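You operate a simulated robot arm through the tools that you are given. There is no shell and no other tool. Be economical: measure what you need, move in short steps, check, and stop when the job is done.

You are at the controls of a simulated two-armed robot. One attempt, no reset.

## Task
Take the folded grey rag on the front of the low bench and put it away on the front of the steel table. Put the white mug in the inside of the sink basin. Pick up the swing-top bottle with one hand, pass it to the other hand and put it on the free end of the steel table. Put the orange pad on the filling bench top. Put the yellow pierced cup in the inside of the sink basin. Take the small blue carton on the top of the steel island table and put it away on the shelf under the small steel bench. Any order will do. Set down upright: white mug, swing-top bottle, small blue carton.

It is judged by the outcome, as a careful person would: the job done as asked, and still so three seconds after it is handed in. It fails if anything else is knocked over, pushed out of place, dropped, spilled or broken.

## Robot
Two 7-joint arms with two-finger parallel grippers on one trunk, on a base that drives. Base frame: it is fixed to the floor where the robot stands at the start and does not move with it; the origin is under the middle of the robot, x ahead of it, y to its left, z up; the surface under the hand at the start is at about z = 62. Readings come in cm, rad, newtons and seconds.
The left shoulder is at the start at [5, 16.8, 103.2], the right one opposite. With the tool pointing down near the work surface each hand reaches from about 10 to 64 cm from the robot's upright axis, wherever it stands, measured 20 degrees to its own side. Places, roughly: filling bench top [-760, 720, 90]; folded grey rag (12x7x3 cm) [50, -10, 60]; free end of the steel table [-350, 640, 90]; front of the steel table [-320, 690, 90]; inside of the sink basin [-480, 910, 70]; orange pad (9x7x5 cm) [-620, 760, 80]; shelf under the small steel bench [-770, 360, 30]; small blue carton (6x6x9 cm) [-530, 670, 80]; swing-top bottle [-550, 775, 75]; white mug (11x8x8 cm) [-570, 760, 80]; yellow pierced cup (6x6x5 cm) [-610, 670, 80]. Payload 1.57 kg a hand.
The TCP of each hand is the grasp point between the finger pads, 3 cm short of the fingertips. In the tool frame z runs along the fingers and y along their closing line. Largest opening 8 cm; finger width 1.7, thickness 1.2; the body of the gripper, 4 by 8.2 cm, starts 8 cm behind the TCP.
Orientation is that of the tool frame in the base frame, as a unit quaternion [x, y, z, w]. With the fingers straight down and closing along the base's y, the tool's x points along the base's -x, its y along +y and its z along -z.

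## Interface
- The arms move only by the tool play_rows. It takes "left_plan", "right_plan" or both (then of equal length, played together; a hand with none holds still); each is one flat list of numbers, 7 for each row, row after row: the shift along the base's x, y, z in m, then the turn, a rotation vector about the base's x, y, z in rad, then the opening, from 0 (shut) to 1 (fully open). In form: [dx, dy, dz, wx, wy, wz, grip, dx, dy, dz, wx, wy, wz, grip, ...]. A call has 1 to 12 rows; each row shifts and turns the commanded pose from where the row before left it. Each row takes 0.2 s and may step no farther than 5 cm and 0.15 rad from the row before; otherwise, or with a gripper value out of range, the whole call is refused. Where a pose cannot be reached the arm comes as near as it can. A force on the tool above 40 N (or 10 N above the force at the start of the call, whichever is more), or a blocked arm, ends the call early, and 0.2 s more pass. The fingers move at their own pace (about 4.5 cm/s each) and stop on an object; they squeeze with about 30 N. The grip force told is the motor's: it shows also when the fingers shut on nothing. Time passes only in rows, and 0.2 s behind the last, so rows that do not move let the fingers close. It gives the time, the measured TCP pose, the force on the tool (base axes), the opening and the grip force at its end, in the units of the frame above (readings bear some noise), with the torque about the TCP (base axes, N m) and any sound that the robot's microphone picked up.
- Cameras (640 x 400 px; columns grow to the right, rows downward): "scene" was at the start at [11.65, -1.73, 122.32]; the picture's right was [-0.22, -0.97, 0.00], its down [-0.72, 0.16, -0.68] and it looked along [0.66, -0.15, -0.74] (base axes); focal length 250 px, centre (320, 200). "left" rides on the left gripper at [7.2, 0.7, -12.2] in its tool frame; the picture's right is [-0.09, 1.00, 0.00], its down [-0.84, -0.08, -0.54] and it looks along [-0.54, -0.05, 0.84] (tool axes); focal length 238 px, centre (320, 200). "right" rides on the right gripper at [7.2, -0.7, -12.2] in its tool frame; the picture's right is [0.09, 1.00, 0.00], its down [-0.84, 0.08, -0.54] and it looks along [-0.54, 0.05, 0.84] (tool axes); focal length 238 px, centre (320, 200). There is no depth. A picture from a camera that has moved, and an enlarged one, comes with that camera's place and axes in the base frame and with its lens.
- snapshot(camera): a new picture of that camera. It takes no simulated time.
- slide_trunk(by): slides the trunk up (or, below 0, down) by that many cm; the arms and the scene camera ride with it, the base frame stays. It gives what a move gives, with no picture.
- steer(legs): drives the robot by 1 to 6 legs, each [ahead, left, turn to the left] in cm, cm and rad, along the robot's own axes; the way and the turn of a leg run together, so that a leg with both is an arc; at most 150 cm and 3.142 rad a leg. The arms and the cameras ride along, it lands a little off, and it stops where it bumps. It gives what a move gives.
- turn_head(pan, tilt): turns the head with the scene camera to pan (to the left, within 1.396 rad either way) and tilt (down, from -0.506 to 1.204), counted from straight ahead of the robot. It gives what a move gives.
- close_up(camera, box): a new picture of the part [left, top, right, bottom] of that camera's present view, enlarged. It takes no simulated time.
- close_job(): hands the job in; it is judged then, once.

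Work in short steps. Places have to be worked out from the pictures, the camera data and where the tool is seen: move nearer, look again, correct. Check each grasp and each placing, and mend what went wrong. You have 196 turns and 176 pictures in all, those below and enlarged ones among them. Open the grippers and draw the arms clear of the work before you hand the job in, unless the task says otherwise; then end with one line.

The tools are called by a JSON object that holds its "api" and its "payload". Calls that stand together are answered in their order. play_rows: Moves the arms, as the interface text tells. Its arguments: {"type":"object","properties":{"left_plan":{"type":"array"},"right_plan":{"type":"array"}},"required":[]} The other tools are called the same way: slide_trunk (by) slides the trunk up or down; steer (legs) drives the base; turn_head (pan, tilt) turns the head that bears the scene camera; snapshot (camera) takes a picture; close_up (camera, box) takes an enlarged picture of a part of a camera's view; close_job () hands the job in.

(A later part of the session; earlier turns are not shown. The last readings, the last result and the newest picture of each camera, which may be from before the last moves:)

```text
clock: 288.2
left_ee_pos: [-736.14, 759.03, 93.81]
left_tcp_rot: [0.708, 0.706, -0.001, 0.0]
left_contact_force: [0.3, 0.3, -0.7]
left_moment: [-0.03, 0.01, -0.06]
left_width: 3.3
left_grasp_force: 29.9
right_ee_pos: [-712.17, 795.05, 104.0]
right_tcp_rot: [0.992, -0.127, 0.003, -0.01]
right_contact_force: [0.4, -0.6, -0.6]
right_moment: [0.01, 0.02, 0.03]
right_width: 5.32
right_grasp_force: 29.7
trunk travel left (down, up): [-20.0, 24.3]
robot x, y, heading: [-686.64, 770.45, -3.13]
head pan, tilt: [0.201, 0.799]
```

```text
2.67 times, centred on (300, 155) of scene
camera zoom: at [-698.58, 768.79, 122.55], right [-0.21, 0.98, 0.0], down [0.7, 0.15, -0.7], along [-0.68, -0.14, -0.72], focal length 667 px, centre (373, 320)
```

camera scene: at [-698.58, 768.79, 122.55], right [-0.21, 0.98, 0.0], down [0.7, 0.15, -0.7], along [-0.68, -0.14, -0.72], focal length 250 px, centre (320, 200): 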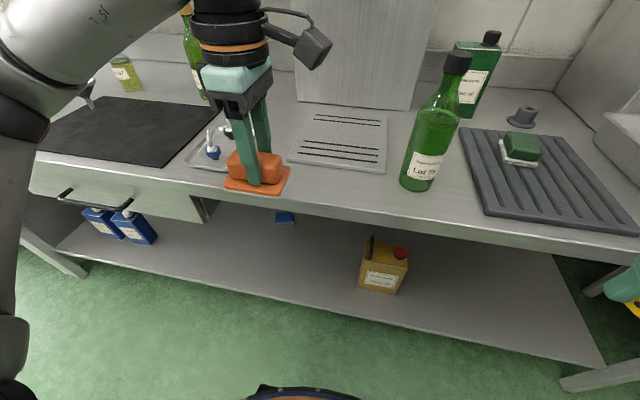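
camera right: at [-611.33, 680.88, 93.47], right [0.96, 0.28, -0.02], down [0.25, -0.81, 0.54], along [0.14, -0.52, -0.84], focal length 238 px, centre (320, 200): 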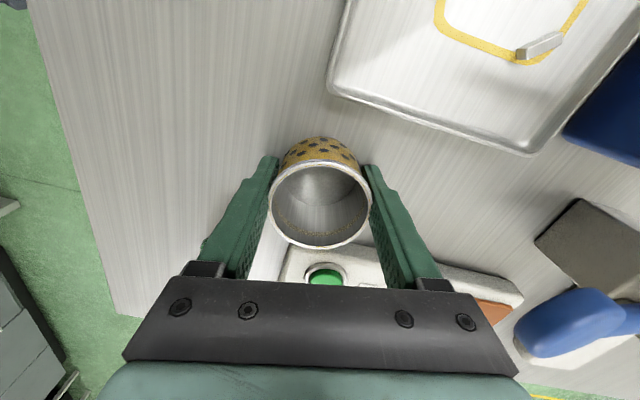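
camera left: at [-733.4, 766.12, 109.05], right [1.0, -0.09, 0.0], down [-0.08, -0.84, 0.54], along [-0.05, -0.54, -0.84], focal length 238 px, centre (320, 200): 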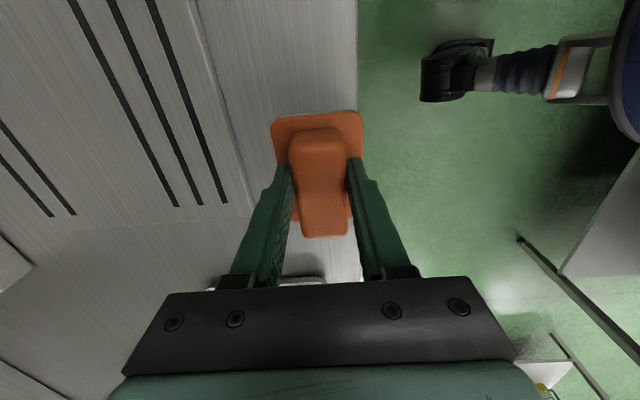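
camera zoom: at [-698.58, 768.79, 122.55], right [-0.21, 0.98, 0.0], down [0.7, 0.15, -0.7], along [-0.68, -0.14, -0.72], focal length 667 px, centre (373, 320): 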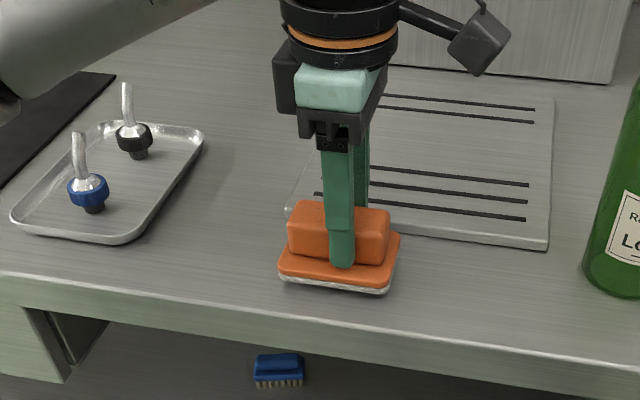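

Continue lowering to contact.

{"api": "play_rows", "payload": {"left_plan": [0.003, 0, -0.006, 0, 0, 0, 0, 0, 0, -0.005, 0, 0, 0, 0, 0, 0, -0.005, 0, 0, 0, 0, 0, 0, -0.003, 0, 0, 0, 0, 0, 0, 0, 0, 0, 0, 0]}}

{"api": "close_up", "payload": {"camera": "scene", "box": [180, 80, 420, 230]}}

```text
clock: 289.4
left_ee_pos: [-735.77, 758.99, 92.33]
left_tcp_rot: [0.707, 0.707, -0.002, -0.004]
left_contact_force: [-3.7, -0.3, 30.0]
left_moment: [0.05, -0.37, 0.03]
left_width: 3.34
left_grasp_force: 29.5
right_ee_pos: [-711.97, 795.11, 104.08]
right_tcp_rot: [0.992, -0.128, 0.002, -0.008]
right_contact_force: [-0.6, 0.4, -0.6]
right_moment: [0.0, 0.0, 0.0]
right_width: 5.28
right_grasp_force: 30.0
trunk travel left (down, up): [-20.0, 24.3]
robot x, y, heading: [-686.27, 770.49, -3.139]
head pan, tilt: [0.201, 0.799]
```

```text
2.67 times, centred on (300, 155) of scene
camera zoom: at [-698.37, 768.84, 122.6], right [-0.21, 0.98, 0.0], down [0.7, 0.15, -0.7], along [-0.68, -0.14, -0.72], focal length 667 px, centre (373, 320)
```

zoom: 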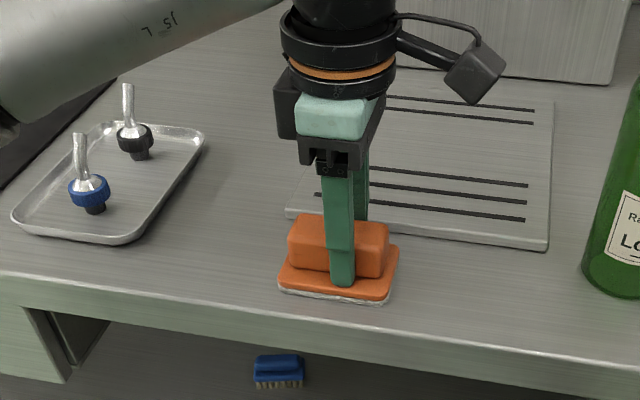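

Contact (30 N). I ease, open and lift off.

{"api": "play_rows", "payload": {"left_plan": [0, 0, 0.004, 0, 0, 0, 0, 0, 0, 0, 0, 0, 0, 0.8, 0, 0, 0, 0, 0, 0, 0.8, 0, 0, 0, 0, 0, 0, 0.8, 0, 0, 0.02, 0, 0, 0, 0.8, 0, 0, 0.04, 0, 0, 0, 0.8, 0, 0, 0.05, 0, 0, 0, 0.8, 0.04, 0, 0, 0, 0, -0.14, 0.8, 0.04, 0, 0, 0, 0, -0.14, 0.8, 0.02, 0, 0, 0, 0, -0.14, 0.8, 0, 0, 0, 0, 0, -0.14, 0.8, 0, 0, 0, 0, 0, -0.14, 0.8]}}

{"api": "close_up", "payload": {"camera": "scene", "box": [180, 80, 420, 230]}}

{"api": "close_up", "payload": {"camera": "right", "box": [160, 80, 480, 280]}}

```text
clock: 292.0
left_ee_pos: [-725.85, 759.04, 103.25]
left_tcp_rot: [0.908, 0.42, -0.001, 0.0]
left_contact_force: [0.0, 0.4, -0.4]
left_moment: [-0.01, -0.01, 0.02]
left_width: 6.4
left_grasp_force: 0.0
right_ee_pos: [-712.24, 795.19, 104.03]
right_tcp_rot: [0.992, -0.128, 0.003, -0.009]
right_contact_force: [-0.2, 0.6, -0.8]
right_moment: [0.01, 0.01, -0.01]
right_width: 5.29
right_grasp_force: 30.5
trunk travel left (down, up): [-20.0, 24.3]
robot x, y, heading: [-686.58, 770.77, -3.139]
head pan, tilt: [0.201, 0.799]
```

```text
2.67 times, centred on (300, 155) of scene
camera zoom: at [-698.57, 768.79, 122.55], right [-0.21, 0.98, 0.0], down [0.7, 0.15, -0.7], along [-0.68, -0.14, -0.72], focal length 667 px, centre (373, 320)
```

zoom: 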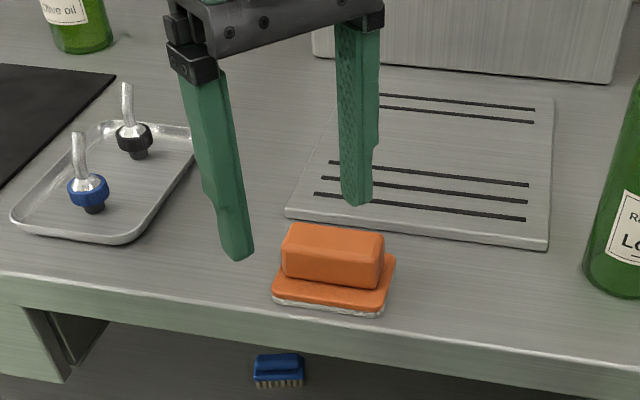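

```text
2.00 times, centred on (320, 180) of right
camera zoom: at [-705.3, 793.71, 116.42], right [-0.16, -0.99, -0.02], down [-0.83, 0.13, 0.54], along [-0.53, 0.1, -0.84], focal length 477 px, centre (320, 240)
```

zoom: 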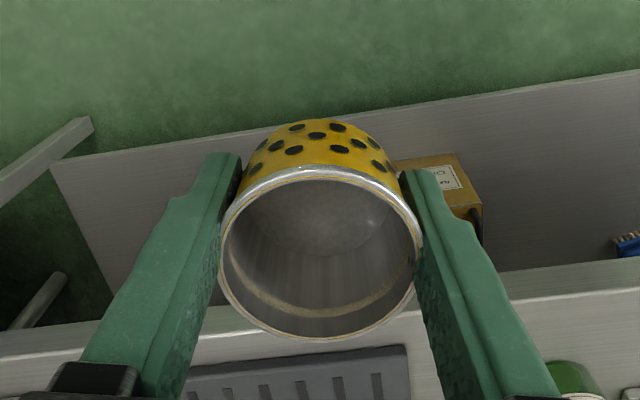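

Pad placed well. I back off the bench, turn to face +y, and go around the island's north end toward the sink.

{"api": "steer", "payload": {"legs": [[-15, 0, 0], [0, 0, -1.575], [52, 0, 0]]}}

{"api": "turn_head", "payload": {"pan": -0.7, "tilt": 0.5}}

{"api": "snapshot", "payload": {"camera": "scene"}}

```text
clock: 299.9
left_ee_pos: [-682.71, 861.82, 103.3]
left_tcp_rot: [0.938, -0.347, -0.001, 0.0]
left_contact_force: [-0.5, 0.7, -0.2]
left_moment: [0.03, -0.03, 0.01]
left_width: 6.39
left_grasp_force: 0.1
right_ee_pos: [-646.73, 847.71, 104.03]
right_tcp_rot: [-0.607, 0.794, -0.009, 0.004]
right_contact_force: [0.1, 0.3, -0.6]
right_moment: [0.01, 0.0, 0.03]
right_width: 5.28
right_grasp_force: 29.8
trunk travel left (down, up): [-20.0, 24.3]
robot x, y, heading: [-671.34, 821.9, 1.565]
head pan, tilt: [0.201, 0.799]
```

```text
clock: 301.1
left_ee_pos: [-682.66, 861.69, 103.24]
left_tcp_rot: [0.937, -0.349, -0.001, -0.001]
left_contact_force: [0.0, -0.4, -0.3]
left_moment: [-0.02, 0.02, 0.01]
left_width: 6.33
left_grasp_force: 0.1
right_ee_pos: [-646.63, 847.65, 104.05]
right_tcp_rot: [-0.607, 0.794, -0.008, 0.004]
right_contact_force: [0.1, -0.7, -1.0]
right_moment: [-0.01, 0.01, -0.03]
right_width: 5.25
right_grasp_force: 30.5
trunk travel left (down, up): [-20.0, 24.3]
robot x, y, heading: [-671.68, 822.59, 1.579]
head pan, tilt: [-0.7, 0.499]
```

```text
93 pictures are left
camera scene: at [-665.73, 833.33, 125.15], right [0.76, -0.64, 0.0], down [-0.31, -0.37, -0.88], along [0.57, 0.67, -0.48], focal length 250 px, centre (320, 200)
```

scene: 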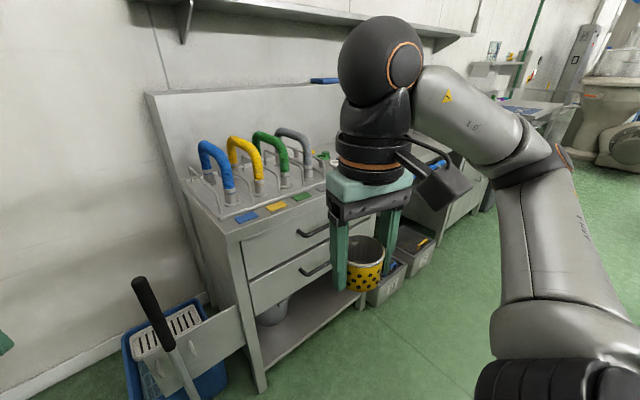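

Counter front is at y≈888; the aisle is clear. I slide right (+x) along it to about x=-497.

{"api": "steer", "payload": {"legs": [[9, 0, 0], [0, -150, 0], [0, -24, 0]]}}

{"api": "turn_head", "payload": {"pan": -0.1, "tilt": 0.75}}

{"api": "snapshot", "payload": {"camera": "scene"}}

```text
clock: 317.4
left_ee_pos: [-509.18, 871.67, 103.17]
left_tcp_rot: [0.94, -0.342, 0.0, 0.0]
left_contact_force: [-0.6, -0.6, 0.1]
left_moment: [-0.01, 0.03, 0.03]
left_width: 6.4
left_grasp_force: 0.0
right_ee_pos: [-473.0, 858.1, 104.05]
right_tcp_rot: [-0.613, 0.79, -0.009, 0.004]
right_contact_force: [0.1, -1.0, -1.2]
right_moment: [0.04, -0.01, -0.01]
right_width: 5.25
right_grasp_force: 29.9
trunk travel left (down, up): [-20.0, 24.3]
robot x, y, heading: [-497.53, 832.45, 1.586]
head pan, tilt: [-0.7, 0.499]
```

```text
clock: 318.4
left_ee_pos: [-509.24, 871.78, 103.22]
left_tcp_rot: [0.94, -0.342, -0.001, -0.001]
left_contact_force: [-0.9, 0.6, 0.9]
left_moment: [-0.03, 0.04, -0.02]
left_width: 6.38
left_grasp_force: 0.1
right_ee_pos: [-473.09, 858.28, 103.95]
right_tcp_rot: [-0.612, 0.791, -0.008, 0.004]
right_contact_force: [-0.3, -0.6, -1.1]
right_moment: [0.0, 0.01, -0.02]
right_width: 5.28
right_grasp_force: 29.5
trunk travel left (down, up): [-20.0, 24.3]
robot x, y, heading: [-497.56, 832.27, 1.584]
head pan, tilt: [-0.099, 0.75]
```

```text
92 pictures are left
camera scene: at [-496.96, 844.8, 122.95], right [1.0, -0.09, 0.0], down [-0.06, -0.68, -0.73], along [0.06, 0.73, -0.68], focal length 250 px, centre (320, 200)
```

scene: 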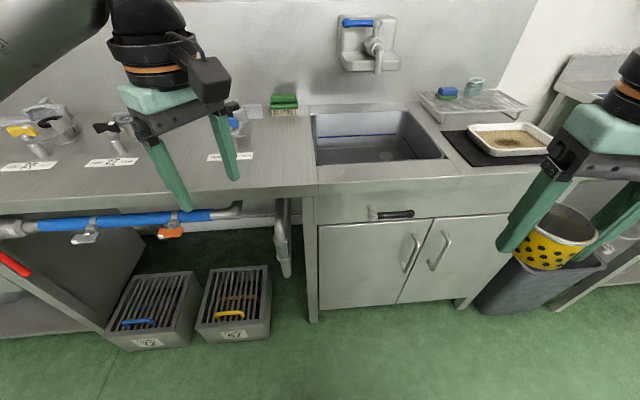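

The basin spans x≈-494..-461, y≈895..924 with a wall tap above its back. I move closer and 12 cm right, and look into it.

{"api": "steer", "payload": {"legs": [[0, -12, 0], [20, 0, 0]]}}

{"api": "turn_head", "payload": {"pan": -0.15, "tilt": 0.75}}

{"api": "snapshot", "payload": {"camera": "scene"}}

```text
clock: 321.3
left_ee_pos: [-497.56, 891.72, 103.23]
left_tcp_rot: [0.94, -0.342, -0.001, 0.0]
left_contact_force: [0.1, 0.2, -0.1]
left_moment: [-0.02, 0.02, -0.01]
left_width: 6.39
left_grasp_force: 0.1
right_ee_pos: [-461.33, 878.24, 103.95]
right_tcp_rot: [-0.613, 0.79, -0.01, 0.005]
right_contact_force: [-0.2, -0.8, -0.8]
right_moment: [-0.04, 0.02, 0.03]
right_width: 5.26
right_grasp_force: 30.2
trunk travel left (down, up): [-20.0, 24.3]
robot x, y, heading: [-485.81, 852.75, 1.584]
head pan, tilt: [-0.099, 0.75]
```

```text
clock: 321.9
left_ee_pos: [-497.5, 891.75, 103.28]
left_tcp_rot: [0.939, -0.343, -0.001, -0.002]
left_contact_force: [0.1, -0.3, -0.7]
left_moment: [-0.01, 0.0, 0.01]
left_width: 6.41
left_grasp_force: 0.1
right_ee_pos: [-461.31, 878.2, 104.13]
right_tcp_rot: [-0.613, 0.79, -0.009, 0.005]
right_contact_force: [0.1, -0.7, -0.6]
right_moment: [0.02, -0.01, 0.0]
right_width: 5.26
right_grasp_force: 30.0
trunk travel left (down, up): [-20.0, 24.3]
robot x, y, heading: [-485.81, 852.8, 1.579]
head pan, tilt: [-0.15, 0.75]
```

```text
91 pictures are left
camera scene: at [-484.88, 864.75, 122.95], right [0.99, -0.14, 0.0], down [-0.09, -0.68, -0.73], along [0.1, 0.72, -0.68], focal length 250 px, centre (320, 200)
```

scene: 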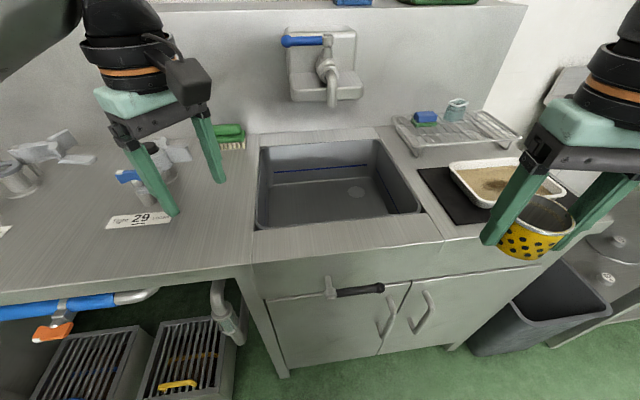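

Basin floor looks to be at z≈77; the spout tip is near (-474, 918, 100). I bring the cup over (-467.5, 906) and lower it into the basin.

{"api": "play_rows", "payload": {"right_plan": [-0.0089, 0.0397, 0, 0, 0, 0, 0, -0.0089, 0.0397, 0, 0, 0, 0, 0, -0.0089, 0.0397, 0, 0, 0, 0, 0, -0.0089, 0.0397, 0, 0, 0, 0, 0, -0.0089, 0.0397, 0, 0, 0, 0, 0, -0.0089, 0.0397, 0, 0, 0, 0, 0, -0.0089, 0.0397, 0, 0, 0, 0, 0, 0, 0, -0.04, 0, 0, 0, 0, 0, 0, -0.04, 0, 0, 0, 0, 0, 0, -0.04, 0, 0, 0, 0, 0, 0, -0.03, 0, 0, 0, 0]}}

{"api": "snapshot", "payload": {"camera": "right"}}

{"api": "snapshot", "payload": {"camera": "scene"}}

```text
clock: 324.3
left_ee_pos: [-497.51, 891.6, 103.27]
left_tcp_rot: [0.94, -0.342, -0.001, 0.0]
left_contact_force: [0.5, -0.2, 0.0]
left_moment: [-0.05, -0.01, 0.03]
left_width: 6.39
left_grasp_force: 0.0
right_ee_pos: [-467.63, 906.05, 88.9]
right_tcp_rot: [-0.612, 0.791, -0.009, 0.005]
right_contact_force: [0.4, 0.4, -0.1]
right_moment: [-0.01, 0.0, 0.0]
right_width: 5.27
right_grasp_force: 29.7
trunk travel left (down, up): [-20.0, 24.3]
robot x, y, heading: [-485.68, 852.9, 1.582]
head pan, tilt: [-0.15, 0.75]
```

```text
90 pictures are left
camera right: at [-469.18, 899.09, 101.3], right [-0.99, 0.16, -0.02], down [0.12, 0.83, 0.54], along [0.1, 0.53, -0.84], focal length 238 px, centre (320, 200)
```

right: 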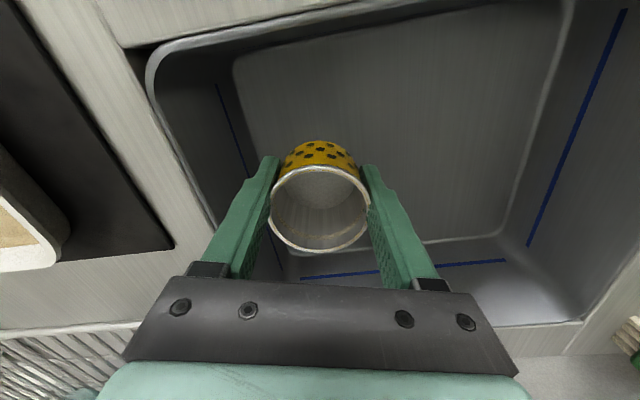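

```text
89 pictures are left
camera scene: at [-484.87, 864.76, 122.95], right [0.99, -0.14, 0.0], down [-0.09, -0.68, -0.73], along [0.1, 0.72, -0.68], focal length 250 px, centre (320, 200)
```

scene: 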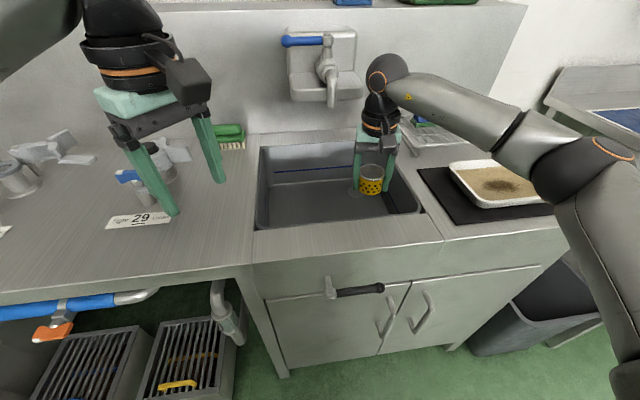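

Cup is inside the basin outline. I lower slowly until contact.

{"api": "play_rows", "payload": {"right_plan": [0, 0, -0.015, 0, 0, 0, 0, 0, 0, -0.015, 0, 0, 0, 0, 0, 0, -0.015, 0, 0, 0, 0, 0, 0, -0.01, 0, 0, 0, 0, 0, 0, -0.006, 0, 0, 0, 0, 0, 0, -0.006, 0, 0, 0, 0, 0, 0, 0, 0, 0, 0, 0]}}

```text
clock: 325.9
left_ee_pos: [-497.63, 891.73, 103.31]
left_tcp_rot: [0.94, -0.342, -0.001, -0.001]
left_contact_force: [0.1, 0.6, -0.3]
left_moment: [0.03, 0.0, 0.0]
left_width: 6.42
left_grasp_force: 0.2
right_ee_pos: [-467.6, 906.03, 82.32]
right_tcp_rot: [-0.613, 0.79, -0.009, 0.005]
right_contact_force: [-0.2, 0.3, -1.0]
right_moment: [0.0, -0.01, -0.01]
right_width: 5.24
right_grasp_force: 29.4
trunk travel left (down, up): [-20.0, 24.3]
robot x, y, heading: [-486.1, 852.65, 1.582]
head pan, tilt: [-0.15, 0.75]
```

No contact yet at 82.3; continuing in small steps.

{"api": "play_rows", "payload": {"right_plan": [0, 0, -0.006, 0, 0, 0, 0, 0, 0, -0.006, 0, 0, 0, 0, 0, 0, -0.006, 0, 0, 0, 0, 0, 0, -0.006, 0, 0, 0, 0, 0, 0, -0.006, 0, 0, 0, 0, 0, 0, -0.006, 0, 0, 0, 0, 0, 0, 0, 0, 0, 0, 0]}}

{"api": "snapshot", "payload": {"camera": "right"}}

```text
clock: 327.5
left_ee_pos: [-497.5, 891.66, 103.34]
left_tcp_rot: [0.94, -0.342, -0.001, -0.001]
left_contact_force: [0.2, 0.2, 0.2]
left_moment: [-0.01, -0.05, 0.0]
left_width: 6.38
left_grasp_force: 0.1
right_ee_pos: [-467.67, 905.97, 78.66]
right_tcp_rot: [-0.612, 0.791, -0.008, 0.004]
right_contact_force: [-1.0, 0.5, -0.4]
right_moment: [0.02, -0.02, 0.0]
right_width: 5.25
right_grasp_force: 29.9
trunk travel left (down, up): [-20.0, 24.3]
robot x, y, heading: [-485.68, 852.36, 1.584]
head pan, tilt: [-0.15, 0.75]
```

```text
88 pictures are left
camera right: at [-469.1, 899.03, 91.12], right [-0.99, 0.16, -0.02], down [0.12, 0.83, 0.54], along [0.1, 0.53, -0.84], focal length 238 px, centre (320, 200)
```

right: 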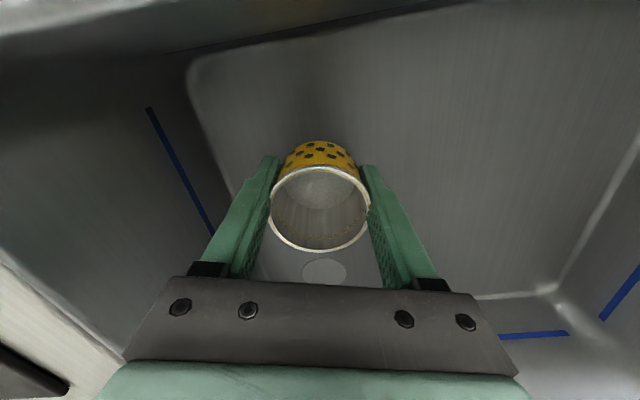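

The floor is lower (z≈67-70). I shift 2 cm further in so the camera clears the front rim and keep lowering.

{"api": "play_rows", "payload": {"right_plan": [0, 0.01, 0, 0, 0, 0, 0, 0, 0.01, 0, 0, 0, 0, 0, 0, 0, -0.012, 0, 0, 0, 0, 0, 0, -0.012, 0, 0, 0, 0, 0, 0, -0.008, 0, 0, 0, 0, 0, 0, -0.008, 0, 0, 0, 0, 0, 0, 0, 0, 0, 0, 0]}}

{"api": "snapshot", "payload": {"camera": "scene"}}

```text
clock: 329.1
left_ee_pos: [-497.6, 891.6, 103.46]
left_tcp_rot: [0.94, -0.342, 0.0, -0.001]
left_contact_force: [-0.1, 0.4, 1.2]
left_moment: [0.0, 0.01, 0.04]
left_width: 6.4
left_grasp_force: 0.1
right_ee_pos: [-467.72, 907.94, 75.05]
right_tcp_rot: [-0.613, 0.79, -0.007, 0.005]
right_contact_force: [3.0, -3.3, 17.6]
right_moment: [-0.01, 0.44, 0.08]
right_width: 5.26
right_grasp_force: 30.0
trunk travel left (down, up): [-20.0, 24.3]
robot x, y, heading: [-485.59, 852.59, 1.585]
head pan, tilt: [-0.15, 0.75]
```

```text
87 pictures are left
camera scene: at [-484.89, 864.57, 123.0], right [0.99, -0.14, 0.0], down [-0.09, -0.67, -0.73], along [0.1, 0.73, -0.68], focal length 250 px, centre (320, 200)
```

scene: 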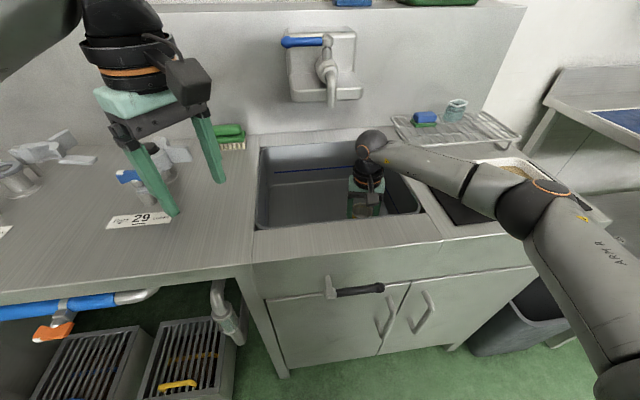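

Contact (18 N) at TCP 75. I release, wait, and rise.

{"api": "play_rows", "payload": {"right_plan": [0, 0, 0.001, 0, 0, 0, 0, 0, 0, 0, 0, 0, 0, 0.85, 0, 0, 0, 0, 0, 0, 0.85, 0, 0, 0, 0, 0, 0, 0.85, 0, 0, 0.02, 0, 0, 0, 0.85, 0, 0, 0.03, 0, 0, 0, 0.85, 0, 0, 0.05, 0, 0, 0, 0.85, 0, 0, 0.05, 0, 0, 0, 0.85, 0, 0, 0.05, 0, 0, 0, 0.85, 0, 0, 0.05, 0, 0, 0, 0.85]}}

{"api": "snapshot", "payload": {"camera": "right"}}

```text
clock: 331.3
left_ee_pos: [-497.5, 891.69, 103.23]
left_tcp_rot: [0.94, -0.341, 0.0, -0.001]
left_contact_force: [-0.4, -0.9, -0.4]
left_moment: [-0.01, -0.01, 0.0]
left_width: 6.39
left_grasp_force: 0.1
right_ee_pos: [-467.59, 907.96, 99.79]
right_tcp_rot: [-0.612, 0.79, -0.008, 0.005]
right_contact_force: [-0.1, -0.3, 0.8]
right_moment: [0.01, -0.01, -0.01]
right_width: 6.81
right_grasp_force: 0.0
trunk travel left (down, up): [-20.0, 24.3]
robot x, y, heading: [-486.06, 852.43, 1.584]
head pan, tilt: [-0.15, 0.75]
```

```text
86 pictures are left
camera right: at [-469.07, 900.96, 112.18], right [-0.99, 0.16, -0.02], down [0.12, 0.83, 0.54], along [0.1, 0.53, -0.84], focal length 238 px, centre (320, 200)
```

right: 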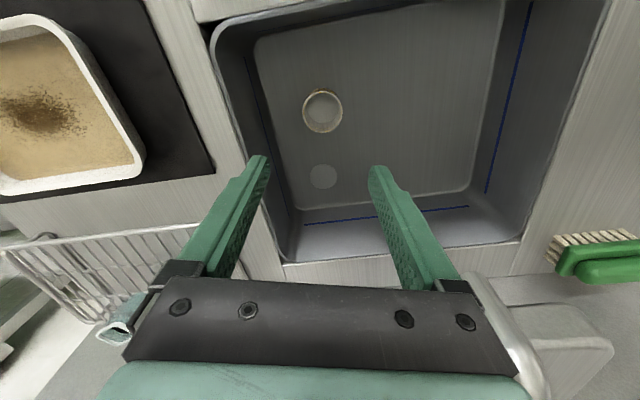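

The cup stands in the basin. I draw the right hand back from the tap, back off, turn around in the aisle to face -y, and approach the mug/bottle side.

{"api": "play_rows", "payload": {"right_plan": [0.01, -0.045, 0, 0, 0, 0, 1, 0.01, -0.045, 0, 0, 0, 0, 1, 0, -0.045, 0.01, 0, 0, 0.08, 1, 0, -0.045, 0.01, 0, 0, 0.08, 1, 0, -0.045, 0.01, 0, 0, 0.08, 1, 0, -0.045, 0.01, 0, 0, 0, 1], "left_plan": [0, 0, 0, 0, 0, -0.145, 1, 0, -0.02, 0, 0, 0, -0.145, 1, 0, -0.02, 0, 0, 0, -0.145, 1, 0, -0.02, 0, 0, 0, -0.145, 1, 0, -0.02, 0, 0, 0, -0.145, 1, 0, -0.02, 0, 0, 0, -0.1, 1]}}

{"api": "steer", "payload": {"legs": [[-18, 0, 0], [0, 0, 3.13]]}}

{"api": "turn_head", "payload": {"pan": -0.5, "tilt": 0.6}}

{"api": "snapshot", "payload": {"camera": "scene"}}

```text
clock: 332.7
left_ee_pos: [-497.58, 881.56, 103.24]
left_tcp_rot: [0.723, -0.691, -0.001, -0.001]
left_contact_force: [-0.1, 0.3, -0.4]
left_moment: [-0.02, 0.02, -0.01]
left_width: 7.99
left_grasp_force: 0.1
right_ee_pos: [-465.52, 880.86, 103.85]
right_tcp_rot: [-0.702, 0.712, -0.008, 0.007]
right_contact_force: [0.3, -0.3, 0.3]
right_moment: [-0.01, 0.0, 0.01]
right_width: 8.01
right_grasp_force: 0.1
trunk travel left (down, up): [-20.0, 24.3]
robot x, y, heading: [-485.63, 852.28, 1.586]
head pan, tilt: [-0.15, 0.75]
```

```text
clock: 341.6
left_ee_pos: [-473.73, 805.49, 103.4]
left_tcp_rot: [0.687, 0.727, -0.001, 0.0]
left_contact_force: [0.1, 0.7, 0.2]
left_moment: [-0.03, -0.03, -0.05]
left_width: 7.99
left_grasp_force: 0.1
right_ee_pos: [-505.76, 806.01, 103.89]
right_tcp_rot: [0.709, 0.705, -0.005, -0.007]
right_contact_force: [-0.6, 0.1, -0.3]
right_moment: [0.03, -0.02, -0.02]
right_width: 7.98
right_grasp_force: 0.0
trunk travel left (down, up): [-20.0, 24.3]
robot x, y, heading: [-485.66, 834.76, -1.548]
head pan, tilt: [-0.15, 0.75]
```

```text
clock: 342.4
left_ee_pos: [-473.85, 805.45, 103.21]
left_tcp_rot: [0.687, 0.727, -0.001, -0.001]
left_contact_force: [0.1, -0.2, 0.3]
left_moment: [0.01, 0.0, -0.01]
left_width: 8.0
left_grasp_force: 0.0
right_ee_pos: [-505.82, 806.05, 103.81]
right_tcp_rot: [0.709, 0.706, -0.005, -0.007]
right_contact_force: [-0.3, -1.4, 0.2]
right_moment: [0.01, -0.02, -0.02]
right_width: 8.01
right_grasp_force: 0.0
trunk travel left (down, up): [-20.0, 24.3]
robot x, y, heading: [-485.23, 834.95, -1.547]
head pan, tilt: [-0.499, 0.6]
```

```text
85 pictures are left
camera scene: at [-489.74, 822.81, 124.24], right [-0.89, 0.46, 0.0], down [0.26, 0.5, -0.82], along [-0.38, -0.73, -0.57], focal length 250 px, centre (320, 200)
```

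scene: 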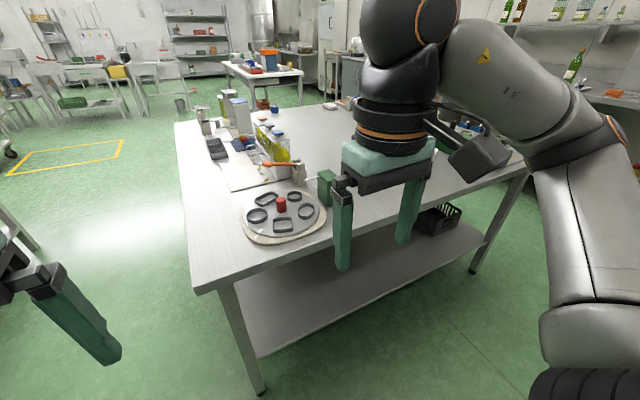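

North edge confirmed at y≈782. I slide right (toward -x) 65 cm to face the mug and bottle.

{"api": "steer", "payload": {"legs": [[0, -66, -0.02]]}}

{"api": "turn_head", "payload": {"pan": 0.0, "tilt": 0.75}}

{"api": "snapshot", "payload": {"camera": "scene"}}

```text
clock: 348.7
left_ee_pos: [-540.39, 804.39, 103.36]
left_tcp_rot: [0.692, 0.722, -0.001, 0.0]
left_contact_force: [0.1, 0.4, -0.7]
left_moment: [-0.01, 0.01, 0.01]
left_width: 8.0
left_grasp_force: 0.1
right_ee_pos: [-572.47, 805.56, 103.95]
right_tcp_rot: [0.714, 0.7, -0.006, -0.008]
right_contact_force: [-0.6, -0.7, 0.2]
right_moment: [-0.02, 0.02, 0.01]
right_width: 7.98
right_grasp_force: 0.1
trunk travel left (down, up): [-20.0, 24.3]
robot x, y, heading: [-551.86, 833.85, -1.569]
head pan, tilt: [-0.499, 0.6]
```

```text
clock: 349.6
left_ee_pos: [-540.51, 804.5, 103.27]
left_tcp_rot: [0.692, 0.722, -0.001, 0.0]
left_contact_force: [0.8, 0.4, 0.6]
left_moment: [0.04, -0.01, -0.01]
left_width: 8.0
left_grasp_force: 0.1
right_ee_pos: [-572.41, 805.61, 103.93]
right_tcp_rot: [0.714, 0.7, -0.006, -0.008]
right_contact_force: [-0.2, 0.1, 0.5]
right_moment: [0.03, 0.03, 0.02]
right_width: 7.99
right_grasp_force: 0.0
trunk travel left (down, up): [-20.0, 24.3]
robot x, y, heading: [-552.07, 833.42, -1.566]
head pan, tilt: [0.0, 0.75]
```

```text
84 pictures are left
camera scene: at [-551.94, 821.52, 122.95], right [-1.0, 0.0, 0.0], down [0.0, 0.68, -0.73], along [0.0, -0.73, -0.68], focal length 250 px, centre (320, 200)
```

scene: 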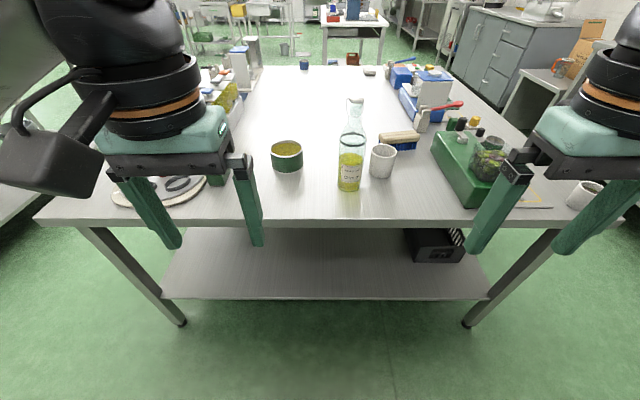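

Mug at about (-570, 761), bottle at (-560, 768.5). I zoom in.

{"api": "close_up", "payload": {"camera": "scene", "box": [300, 80, 460, 200]}}

```text
3.33 times, centred on (380, 140) of scene
camera zoom: at [-551.94, 821.52, 122.95], right [-1.0, 0.0, 0.0], down [0.0, 0.68, -0.73], along [0.0, -0.73, -0.68], focal length 833 px, centre (120, 400)
```

zoom: 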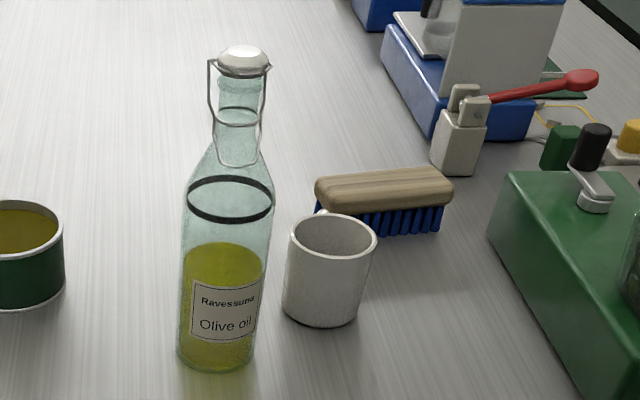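

I'll pinch the mug's wall on its -x side, one finger inside. I drive 18 cm nearer and bring the right hand above that wall.

{"api": "steer", "payload": {"legs": [[18, 0, 0]]}}

{"api": "play_rows", "payload": {"right_plan": [-0.004, -0.04, 0.0, 0, 0, 0, 0.6, -0.004, -0.04, 0, 0, 0, 0, 0.6, -0.003, -0.04, 0, 0, 0, 0, 0.6, 0, -0.04, 0, 0, 0, 0, 0.6, 0, -0.04, 0, 0, 0, 0, 0.6, 0, -0.04, 0, 0, 0, 0, 0.6, 0, -0.02, 0, 0, 0, 0, 0.6]}}

{"api": "snapshot", "payload": {"camera": "right"}}

```text
clock: 351.1
left_ee_pos: [-540.3, 786.52, 103.45]
left_tcp_rot: [0.692, 0.722, -0.002, -0.001]
left_contact_force: [0.3, 0.3, 1.0]
left_moment: [0.03, 0.0, 0.01]
left_width: 7.99
left_grasp_force: 0.2
right_ee_pos: [-572.39, 787.59, 103.89]
right_tcp_rot: [0.713, 0.701, -0.005, -0.008]
right_contact_force: [-0.1, -0.2, 0.6]
right_moment: [0.04, 0.03, -0.01]
right_width: 7.98
right_grasp_force: 0.2
trunk travel left (down, up): [-20.0, 24.3]
robot x, y, heading: [-551.9, 815.61, -1.561]
head pan, tilt: [0.0, 0.75]
```

```text
clock: 352.7
left_ee_pos: [-540.34, 786.64, 103.32]
left_tcp_rot: [0.692, 0.722, -0.002, 0.0]
left_contact_force: [0.2, 0.1, 0.5]
left_moment: [0.01, -0.01, 0.0]
left_width: 7.98
left_grasp_force: 0.0
right_ee_pos: [-573.53, 761.65, 103.75]
right_tcp_rot: [0.713, 0.701, -0.005, -0.008]
right_contact_force: [0.3, 0.4, -0.1]
right_moment: [-0.07, -0.01, 0.03]
right_width: 4.8
right_grasp_force: 0.0
trunk travel left (down, up): [-20.0, 24.3]
robot x, y, heading: [-551.99, 815.86, -1.569]
head pan, tilt: [0.0, 0.75]
```

```text
82 pictures are left
camera right: at [-573.9, 768.82, 116.24], right [1.0, 0.08, -0.02], down [0.07, -0.84, 0.54], along [0.02, -0.54, -0.84], focal length 238 px, centre (320, 200)
```

right: 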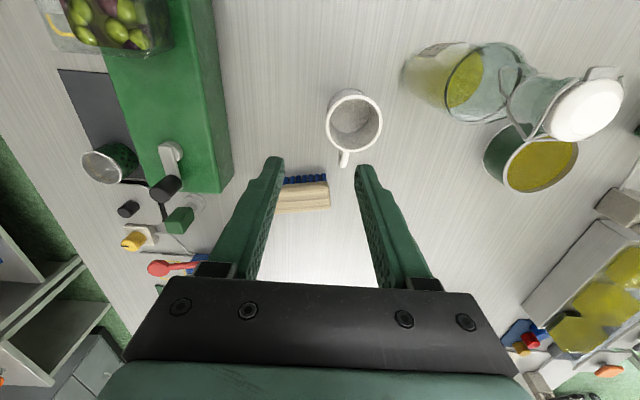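

I correct to the wall position (x≈-572.9) with a 3.6 cm opening and lower to just above the rim.

{"api": "play_rows", "payload": {"right_plan": [0.006, -0.003, -0.03, 0, 0, 0, 0.45, 0, 0, -0.04, 0, 0, 0, 0.45, 0, 0, -0.04, 0, 0, 0, 0.45, 0, 0, -0.03, 0, 0, 0, 0.45, 0, 0, 0, 0, 0, 0, 0.45]}}

{"api": "snapshot", "payload": {"camera": "right"}}

{"api": "close_up", "payload": {"camera": "scene", "box": [300, 80, 460, 200]}}

```text
clock: 353.9
left_ee_pos: [-540.36, 786.52, 103.38]
left_tcp_rot: [0.692, 0.722, -0.002, 0.0]
left_contact_force: [0.6, 1.0, -0.3]
left_moment: [-0.01, -0.01, -0.02]
left_width: 8.02
left_grasp_force: 0.0
right_ee_pos: [-572.85, 761.29, 90.04]
right_tcp_rot: [0.714, 0.7, -0.005, -0.008]
right_contact_force: [0.5, -0.5, 0.4]
right_moment: [0.0, 0.02, 0.0]
right_width: 3.57
right_grasp_force: 0.1
trunk travel left (down, up): [-20.0, 24.3]
robot x, y, heading: [-551.76, 815.6, -1.567]
head pan, tilt: [0.0, 0.75]
```

```text
81 pictures are left
camera right: at [-573.27, 768.58, 102.32], right [1.0, 0.07, -0.02], down [0.07, -0.84, 0.54], along [0.02, -0.54, -0.84], focal length 238 px, centre (320, 200)
```

right: 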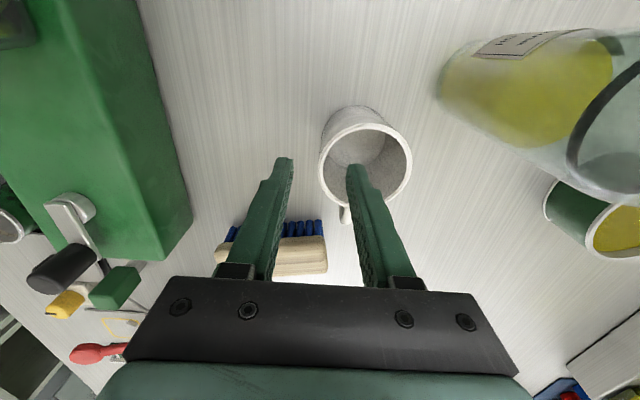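

```text
3.33 times, centred on (380, 140) of scene
camera zoom: at [-551.83, 803.64, 122.95], right [-1.0, -0.01, 0.0], down [0.0, 0.68, -0.73], along [0.0, -0.73, -0.68], focal length 833 px, centre (120, 400)
```

zoom: 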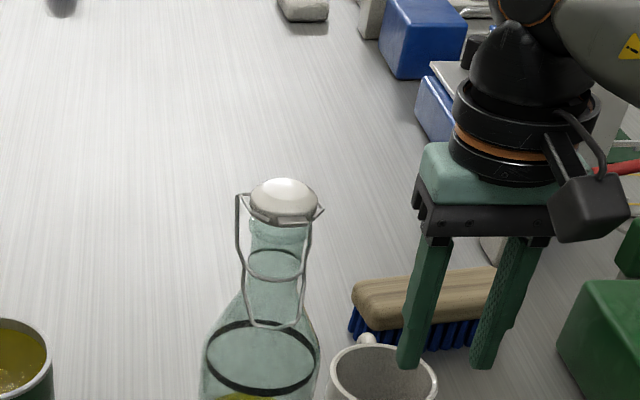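

The inner finger is inside the rim outline. I lower to z≈83.5 and close.

{"api": "play_rows", "payload": {"right_plan": [0, 0, -0.03, 0, 0, 0, 0.45, 0, 0, -0.025, 0, 0, 0, 0.45, 0, 0, -0.01, 0, 0, 0, 0.45, 0, 0, 0, 0, 0, 0, 0, 0, 0, 0, 0, 0, 0, 0, 0, 0, 0, 0, 0, 0, 0, 0, 0, 0.005, 0, 0, 0, 0]}}

{"api": "snapshot", "payload": {"camera": "right"}}

```text
clock: 355.5
left_ee_pos: [-540.33, 786.57, 103.4]
left_tcp_rot: [0.692, 0.722, -0.002, 0.0]
left_contact_force: [-0.5, -0.2, 0.0]
left_moment: [0.03, 0.01, 0.02]
left_width: 8.0
left_grasp_force: 0.1
right_ee_pos: [-572.91, 761.52, 83.68]
right_tcp_rot: [0.713, 0.701, -0.005, -0.01]
right_contact_force: [0.6, 0.4, -1.9]
right_moment: [0.04, 0.07, -0.01]
right_width: 0.42
right_grasp_force: 24.8
trunk travel left (down, up): [-20.0, 24.3]
robot x, y, heading: [-552.28, 816.13, -1.566]
head pan, tilt: [0.0, 0.75]
```

```text
79 pictures are left
camera right: at [-573.3, 768.59, 96.12], right [1.0, 0.07, -0.02], down [0.07, -0.84, 0.54], along [0.02, -0.53, -0.84], focal length 238 px, centre (320, 200)
```

right: 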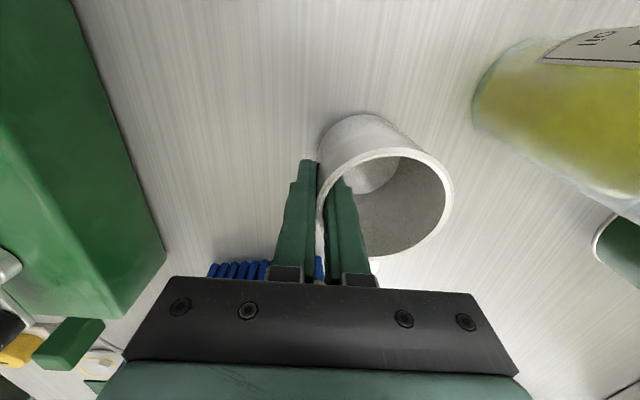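

The wall is pinched (0.42 cm). I lift gently and check it hangs straight.

{"api": "play_rows", "payload": {"right_plan": [0, 0, 0.015, 0, 0, 0, 0, 0, 0, 0.02, 0, 0, 0, 0, 0, 0, 0.03, 0, 0, 0, 0, 0, 0, 0.04, 0, 0, 0, 0, 0, 0.01, 0.04, 0, 0, 0, 0, 0, 0.01, 0.04, 0, 0, 0, 0, 0, 0.01, 0.03, 0, 0, 0, 0]}}

{"api": "snapshot", "payload": {"camera": "scene"}}

```text
clock: 357.1
left_ee_pos: [-540.29, 786.71, 103.4]
left_tcp_rot: [0.692, 0.722, -0.001, 0.0]
left_contact_force: [-0.2, 0.4, 0.3]
left_moment: [0.0, 0.02, -0.02]
left_width: 7.99
left_grasp_force: 0.2
right_ee_pos: [-572.78, 764.36, 105.25]
right_tcp_rot: [0.714, 0.701, -0.006, -0.009]
right_contact_force: [-0.2, 0.0, -1.7]
right_moment: [0.03, 0.06, -0.04]
right_width: 0.42
right_grasp_force: 25.1
trunk travel left (down, up): [-20.0, 24.3]
robot x, y, heading: [-551.84, 816.03, -1.567]
head pan, tilt: [0.0, 0.75]
```

```text
78 pictures are left
camera scene: at [-551.82, 803.65, 122.95], right [-1.0, -0.01, 0.0], down [0.0, 0.68, -0.73], along [0.0, -0.73, -0.68], focal length 250 px, centre (320, 200)
```

scene: 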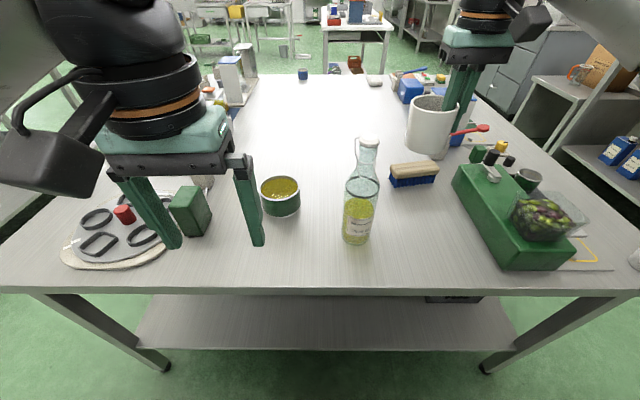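

The mug hangs upright. I raise it a bit more and swing it away from the bottle while drawing it in.

{"api": "play_rows", "payload": {"right_plan": [-0.015, 0, 0.03, 0, 0, 0, 0, -0.015, 0, 0.03, 0, 0, 0, 0, 0, 0.04, 0, 0, 0, 0, 0, 0, 0.04, 0, 0, 0, 0, 0, 0, 0.03, 0, 0, 0, 0, 0, 0, 0.02, -0.01, 0, 0, 0, 0]}}

{"api": "steer", "payload": {"legs": [[-18, 0, 0], [0, 62, 0], [0, 0, 3.13]]}}

{"api": "turn_head", "payload": {"pan": -0.2, "tilt": 0.75}}

{"api": "snapshot", "payload": {"camera": "scene"}}

```text
clock: 358.5
left_ee_pos: [-540.33, 786.78, 103.42]
left_tcp_rot: [0.692, 0.722, 0.0, 0.001]
left_contact_force: [-1.1, -0.8, 0.6]
left_moment: [-0.01, 0.03, 0.03]
left_width: 7.97
left_grasp_force: 0.0
right_ee_pos: [-575.98, 777.48, 110.31]
right_tcp_rot: [0.714, 0.7, -0.005, -0.007]
right_contact_force: [0.6, 0.3, -2.0]
right_moment: [0.0, 0.03, -0.03]
right_width: 0.43
right_grasp_force: 25.1
trunk travel left (down, up): [-20.0, 24.3]
robot x, y, heading: [-551.28, 815.77, -1.569]
head pan, tilt: [0.0, 0.75]
```

```text
clock: 372.8
left_ee_pos: [-501.59, 863.64, 103.38]
left_tcp_rot: [0.722, -0.692, -0.001, -0.002]
left_contact_force: [-0.2, 0.3, 0.4]
left_moment: [-0.01, -0.01, 0.03]
left_width: 8.01
left_grasp_force: 0.1
right_ee_pos: [-466.04, 872.93, 110.26]
right_tcp_rot: [-0.701, 0.713, -0.008, 0.005]
right_contact_force: [-0.4, -0.7, -2.2]
right_moment: [-0.04, -0.06, -0.03]
right_width: 0.35
right_grasp_force: 24.5
trunk travel left (down, up): [-20.0, 24.3]
robot x, y, heading: [-489.84, 834.52, 1.579]
head pan, tilt: [0.0, 0.75]
```

```text
clock: 373.6
left_ee_pos: [-501.6, 863.65, 103.39]
left_tcp_rot: [0.722, -0.692, 0.0, -0.001]
left_contact_force: [-1.0, 1.1, -0.4]
left_moment: [-0.01, 0.01, -0.04]
left_width: 8.02
left_grasp_force: 0.0
right_ee_pos: [-465.94, 872.85, 110.31]
right_tcp_rot: [-0.701, 0.714, -0.008, 0.006]
right_contact_force: [-0.4, 0.0, -1.2]
right_moment: [-0.01, -0.08, 0.0]
right_width: 0.39
right_grasp_force: 24.6
trunk travel left (down, up): [-20.0, 24.3]
robot x, y, heading: [-489.8, 834.7, 1.579]
head pan, tilt: [-0.201, 0.75]
```

```text
77 pictures are left
camera scene: at [-488.58, 846.55, 122.95], right [0.98, -0.19, 0.0], down [-0.13, -0.67, -0.73], along [0.14, 0.72, -0.68], focal length 250 px, centre (320, 200)
```

scene: 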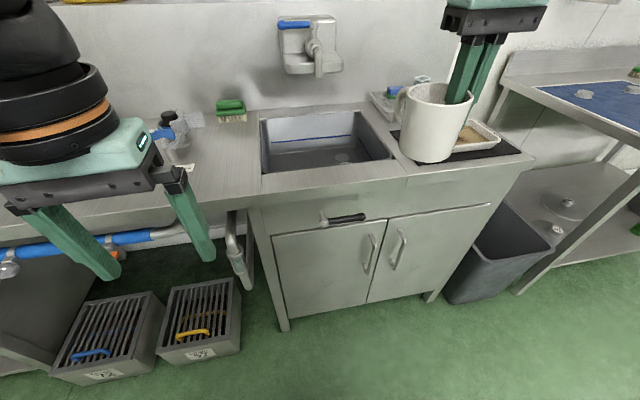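

The mug is steady. The tap tip is near (-476, 913, 103), so I'll place the mug front-left in the basin with the hand turned. First I drive in, then lower to z≈98 and turn.

{"api": "steer", "payload": {"legs": [[0, 8, 0], [16, 0, 0]]}}

{"api": "play_rows", "payload": {"right_plan": [-0.002, -0.01, -0.013, 0, 0, -0.136, 0, -0.002, -0.01, -0.013, 0, 0, -0.136, 0, -0.002, 0, -0.013, 0, 0, -0.136, 0, -0.002, 0, -0.013, 0, 0, -0.136, 0, -0.002, 0, -0.013, 0, 0, -0.136, 0, -0.002, 0, -0.013, 0, 0, -0.136, 0, -0.002, 0, -0.013, 0, 0, -0.136, 0, -0.002, 0, -0.013, 0, 0, -0.136, 0, -0.002, 0, -0.013, 0, 0, -0.136, 0]}}

{"api": "snapshot", "payload": {"camera": "scene"}}

```text
clock: 376.0
left_ee_pos: [-509.76, 879.7, 103.16]
left_tcp_rot: [0.722, -0.692, 0.0, -0.002]
left_contact_force: [0.0, 0.5, 0.1]
left_moment: [-0.02, 0.0, 0.0]
left_width: 7.98
left_grasp_force: 0.0
right_ee_pos: [-474.16, 888.81, 110.29]
right_tcp_rot: [-0.701, 0.713, -0.008, 0.006]
right_contact_force: [0.0, 0.1, -1.6]
right_moment: [-0.02, -0.11, 0.03]
right_width: 0.39
right_grasp_force: 24.0
trunk travel left (down, up): [-20.0, 24.3]
robot x, y, heading: [-498.48, 850.53, 1.576]
head pan, tilt: [-0.201, 0.75]
```

```text
clock: 378.0
left_ee_pos: [-509.73, 879.43, 103.51]
left_tcp_rot: [0.722, -0.692, 0.0, -0.001]
left_contact_force: [0.7, -1.2, -0.6]
left_moment: [0.01, 0.03, 0.02]
left_width: 7.99
left_grasp_force: 0.1
right_ee_pos: [-475.83, 886.87, 98.55]
right_tcp_rot: [-0.163, 0.987, -0.01, 0.0]
right_contact_force: [0.2, -0.4, -1.6]
right_moment: [-0.06, 0.02, -0.02]
right_width: 0.34
right_grasp_force: 24.9
trunk travel left (down, up): [-20.0, 24.3]
robot x, y, heading: [-498.12, 850.41, 1.576]
head pan, tilt: [-0.201, 0.75]
```

```text
76 pictures are left
camera scene: at [-496.7, 862.4, 122.95], right [0.98, -0.19, 0.0], down [-0.13, -0.67, -0.73], along [0.14, 0.72, -0.68], focal length 250 px, centre (320, 200)
```

scene: 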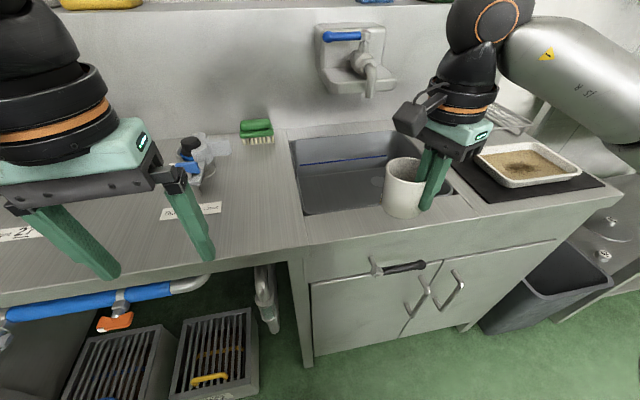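

Now I move over the basin's front-left and lower to z≈86.

{"api": "play_rows", "payload": {"right_plan": [-0.014, 0.04, 0, 0, 0, 0, 0, -0.014, 0.04, 0, 0, 0, 0, 0, -0.014, 0.04, 0, 0, 0, 0, 0, -0.014, 0.036, 0, 0, 0, 0, 0, 0, 0, -0.03, 0, 0, 0, 0, 0, 0, -0.03, 0, 0, 0, 0, 0, 0, -0.03, 0, 0, 0, 0, 0, 0, -0.02, 0, 0, 0, 0]}}

{"api": "snapshot", "payload": {"camera": "scene"}}

{"api": "snapshot", "payload": {"camera": "right"}}

```text
clock: 379.8
left_ee_pos: [-509.72, 879.5, 103.4]
left_tcp_rot: [0.722, -0.692, 0.0, -0.002]
left_contact_force: [-0.5, -0.9, -0.1]
left_moment: [0.0, -0.03, -0.01]
left_width: 8.0
left_grasp_force: 0.0
right_ee_pos: [-481.45, 902.56, 87.69]
right_tcp_rot: [-0.164, 0.986, -0.009, 0.0]
right_contact_force: [-0.5, 0.8, -1.7]
right_moment: [-0.07, 0.01, -0.01]
right_width: 0.34
right_grasp_force: 24.3
trunk travel left (down, up): [-20.0, 24.3]
robot x, y, heading: [-498.07, 850.44, 1.575]
head pan, tilt: [-0.201, 0.75]
```

```text
75 pictures are left
camera scene: at [-496.7, 862.41, 122.95], right [0.98, -0.19, 0.0], down [-0.13, -0.67, -0.73], along [0.14, 0.72, -0.68], focal length 250 px, centre (320, 200)
```

scene: 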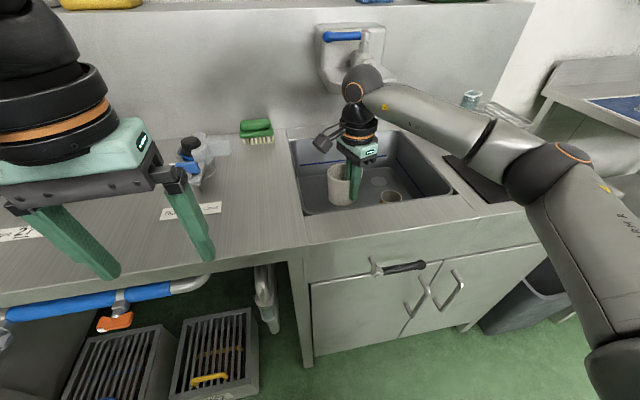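

```text
74 pictures are left
camera right: at [-488.27, 899.76, 99.97], right [-0.41, 0.91, -0.02], down [0.77, 0.35, 0.54], along [0.5, 0.21, -0.84], focal length 238 px, centre (320, 200)
```

right: 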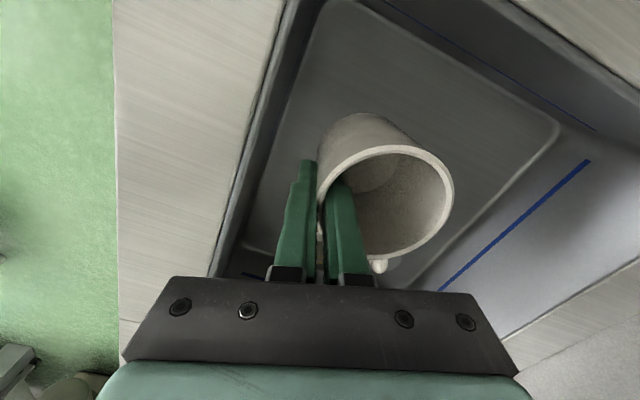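

The gripper body would pass close to the front rim; I shift 2 cm further in, then lower to contact.

{"api": "play_rows", "payload": {"right_plan": [0, 0.01, 0, 0, 0, 0, 0, 0, 0.01, 0, 0, 0, 0, 0, 0, 0, -0.02, 0, 0, 0, 0, 0, 0, -0.02, 0, 0, 0, 0, 0, 0, -0.02, 0, 0, 0, 0, 0, 0, -0.015, 0, 0, 0, 0, 0, 0, -0.01, 0, 0, 0, 0, 0, 0, 0, 0, 0, 0, 0]}}

```text
clock: 381.6
left_ee_pos: [-509.69, 879.55, 103.36]
left_tcp_rot: [0.721, -0.693, -0.001, -0.001]
left_contact_force: [0.2, 0.3, 0.2]
left_moment: [0.0, -0.01, 0.0]
left_width: 7.99
left_grasp_force: 0.2
right_ee_pos: [-481.35, 904.47, 79.11]
right_tcp_rot: [-0.163, 0.987, -0.009, 0.0]
right_contact_force: [0.0, -0.3, -2.0]
right_moment: [-0.06, 0.02, 0.0]
right_width: 0.33
right_grasp_force: 24.3
trunk travel left (down, up): [-20.0, 24.3]
robot x, y, heading: [-498.2, 850.19, 1.578]
head pan, tilt: [-0.201, 0.75]
```

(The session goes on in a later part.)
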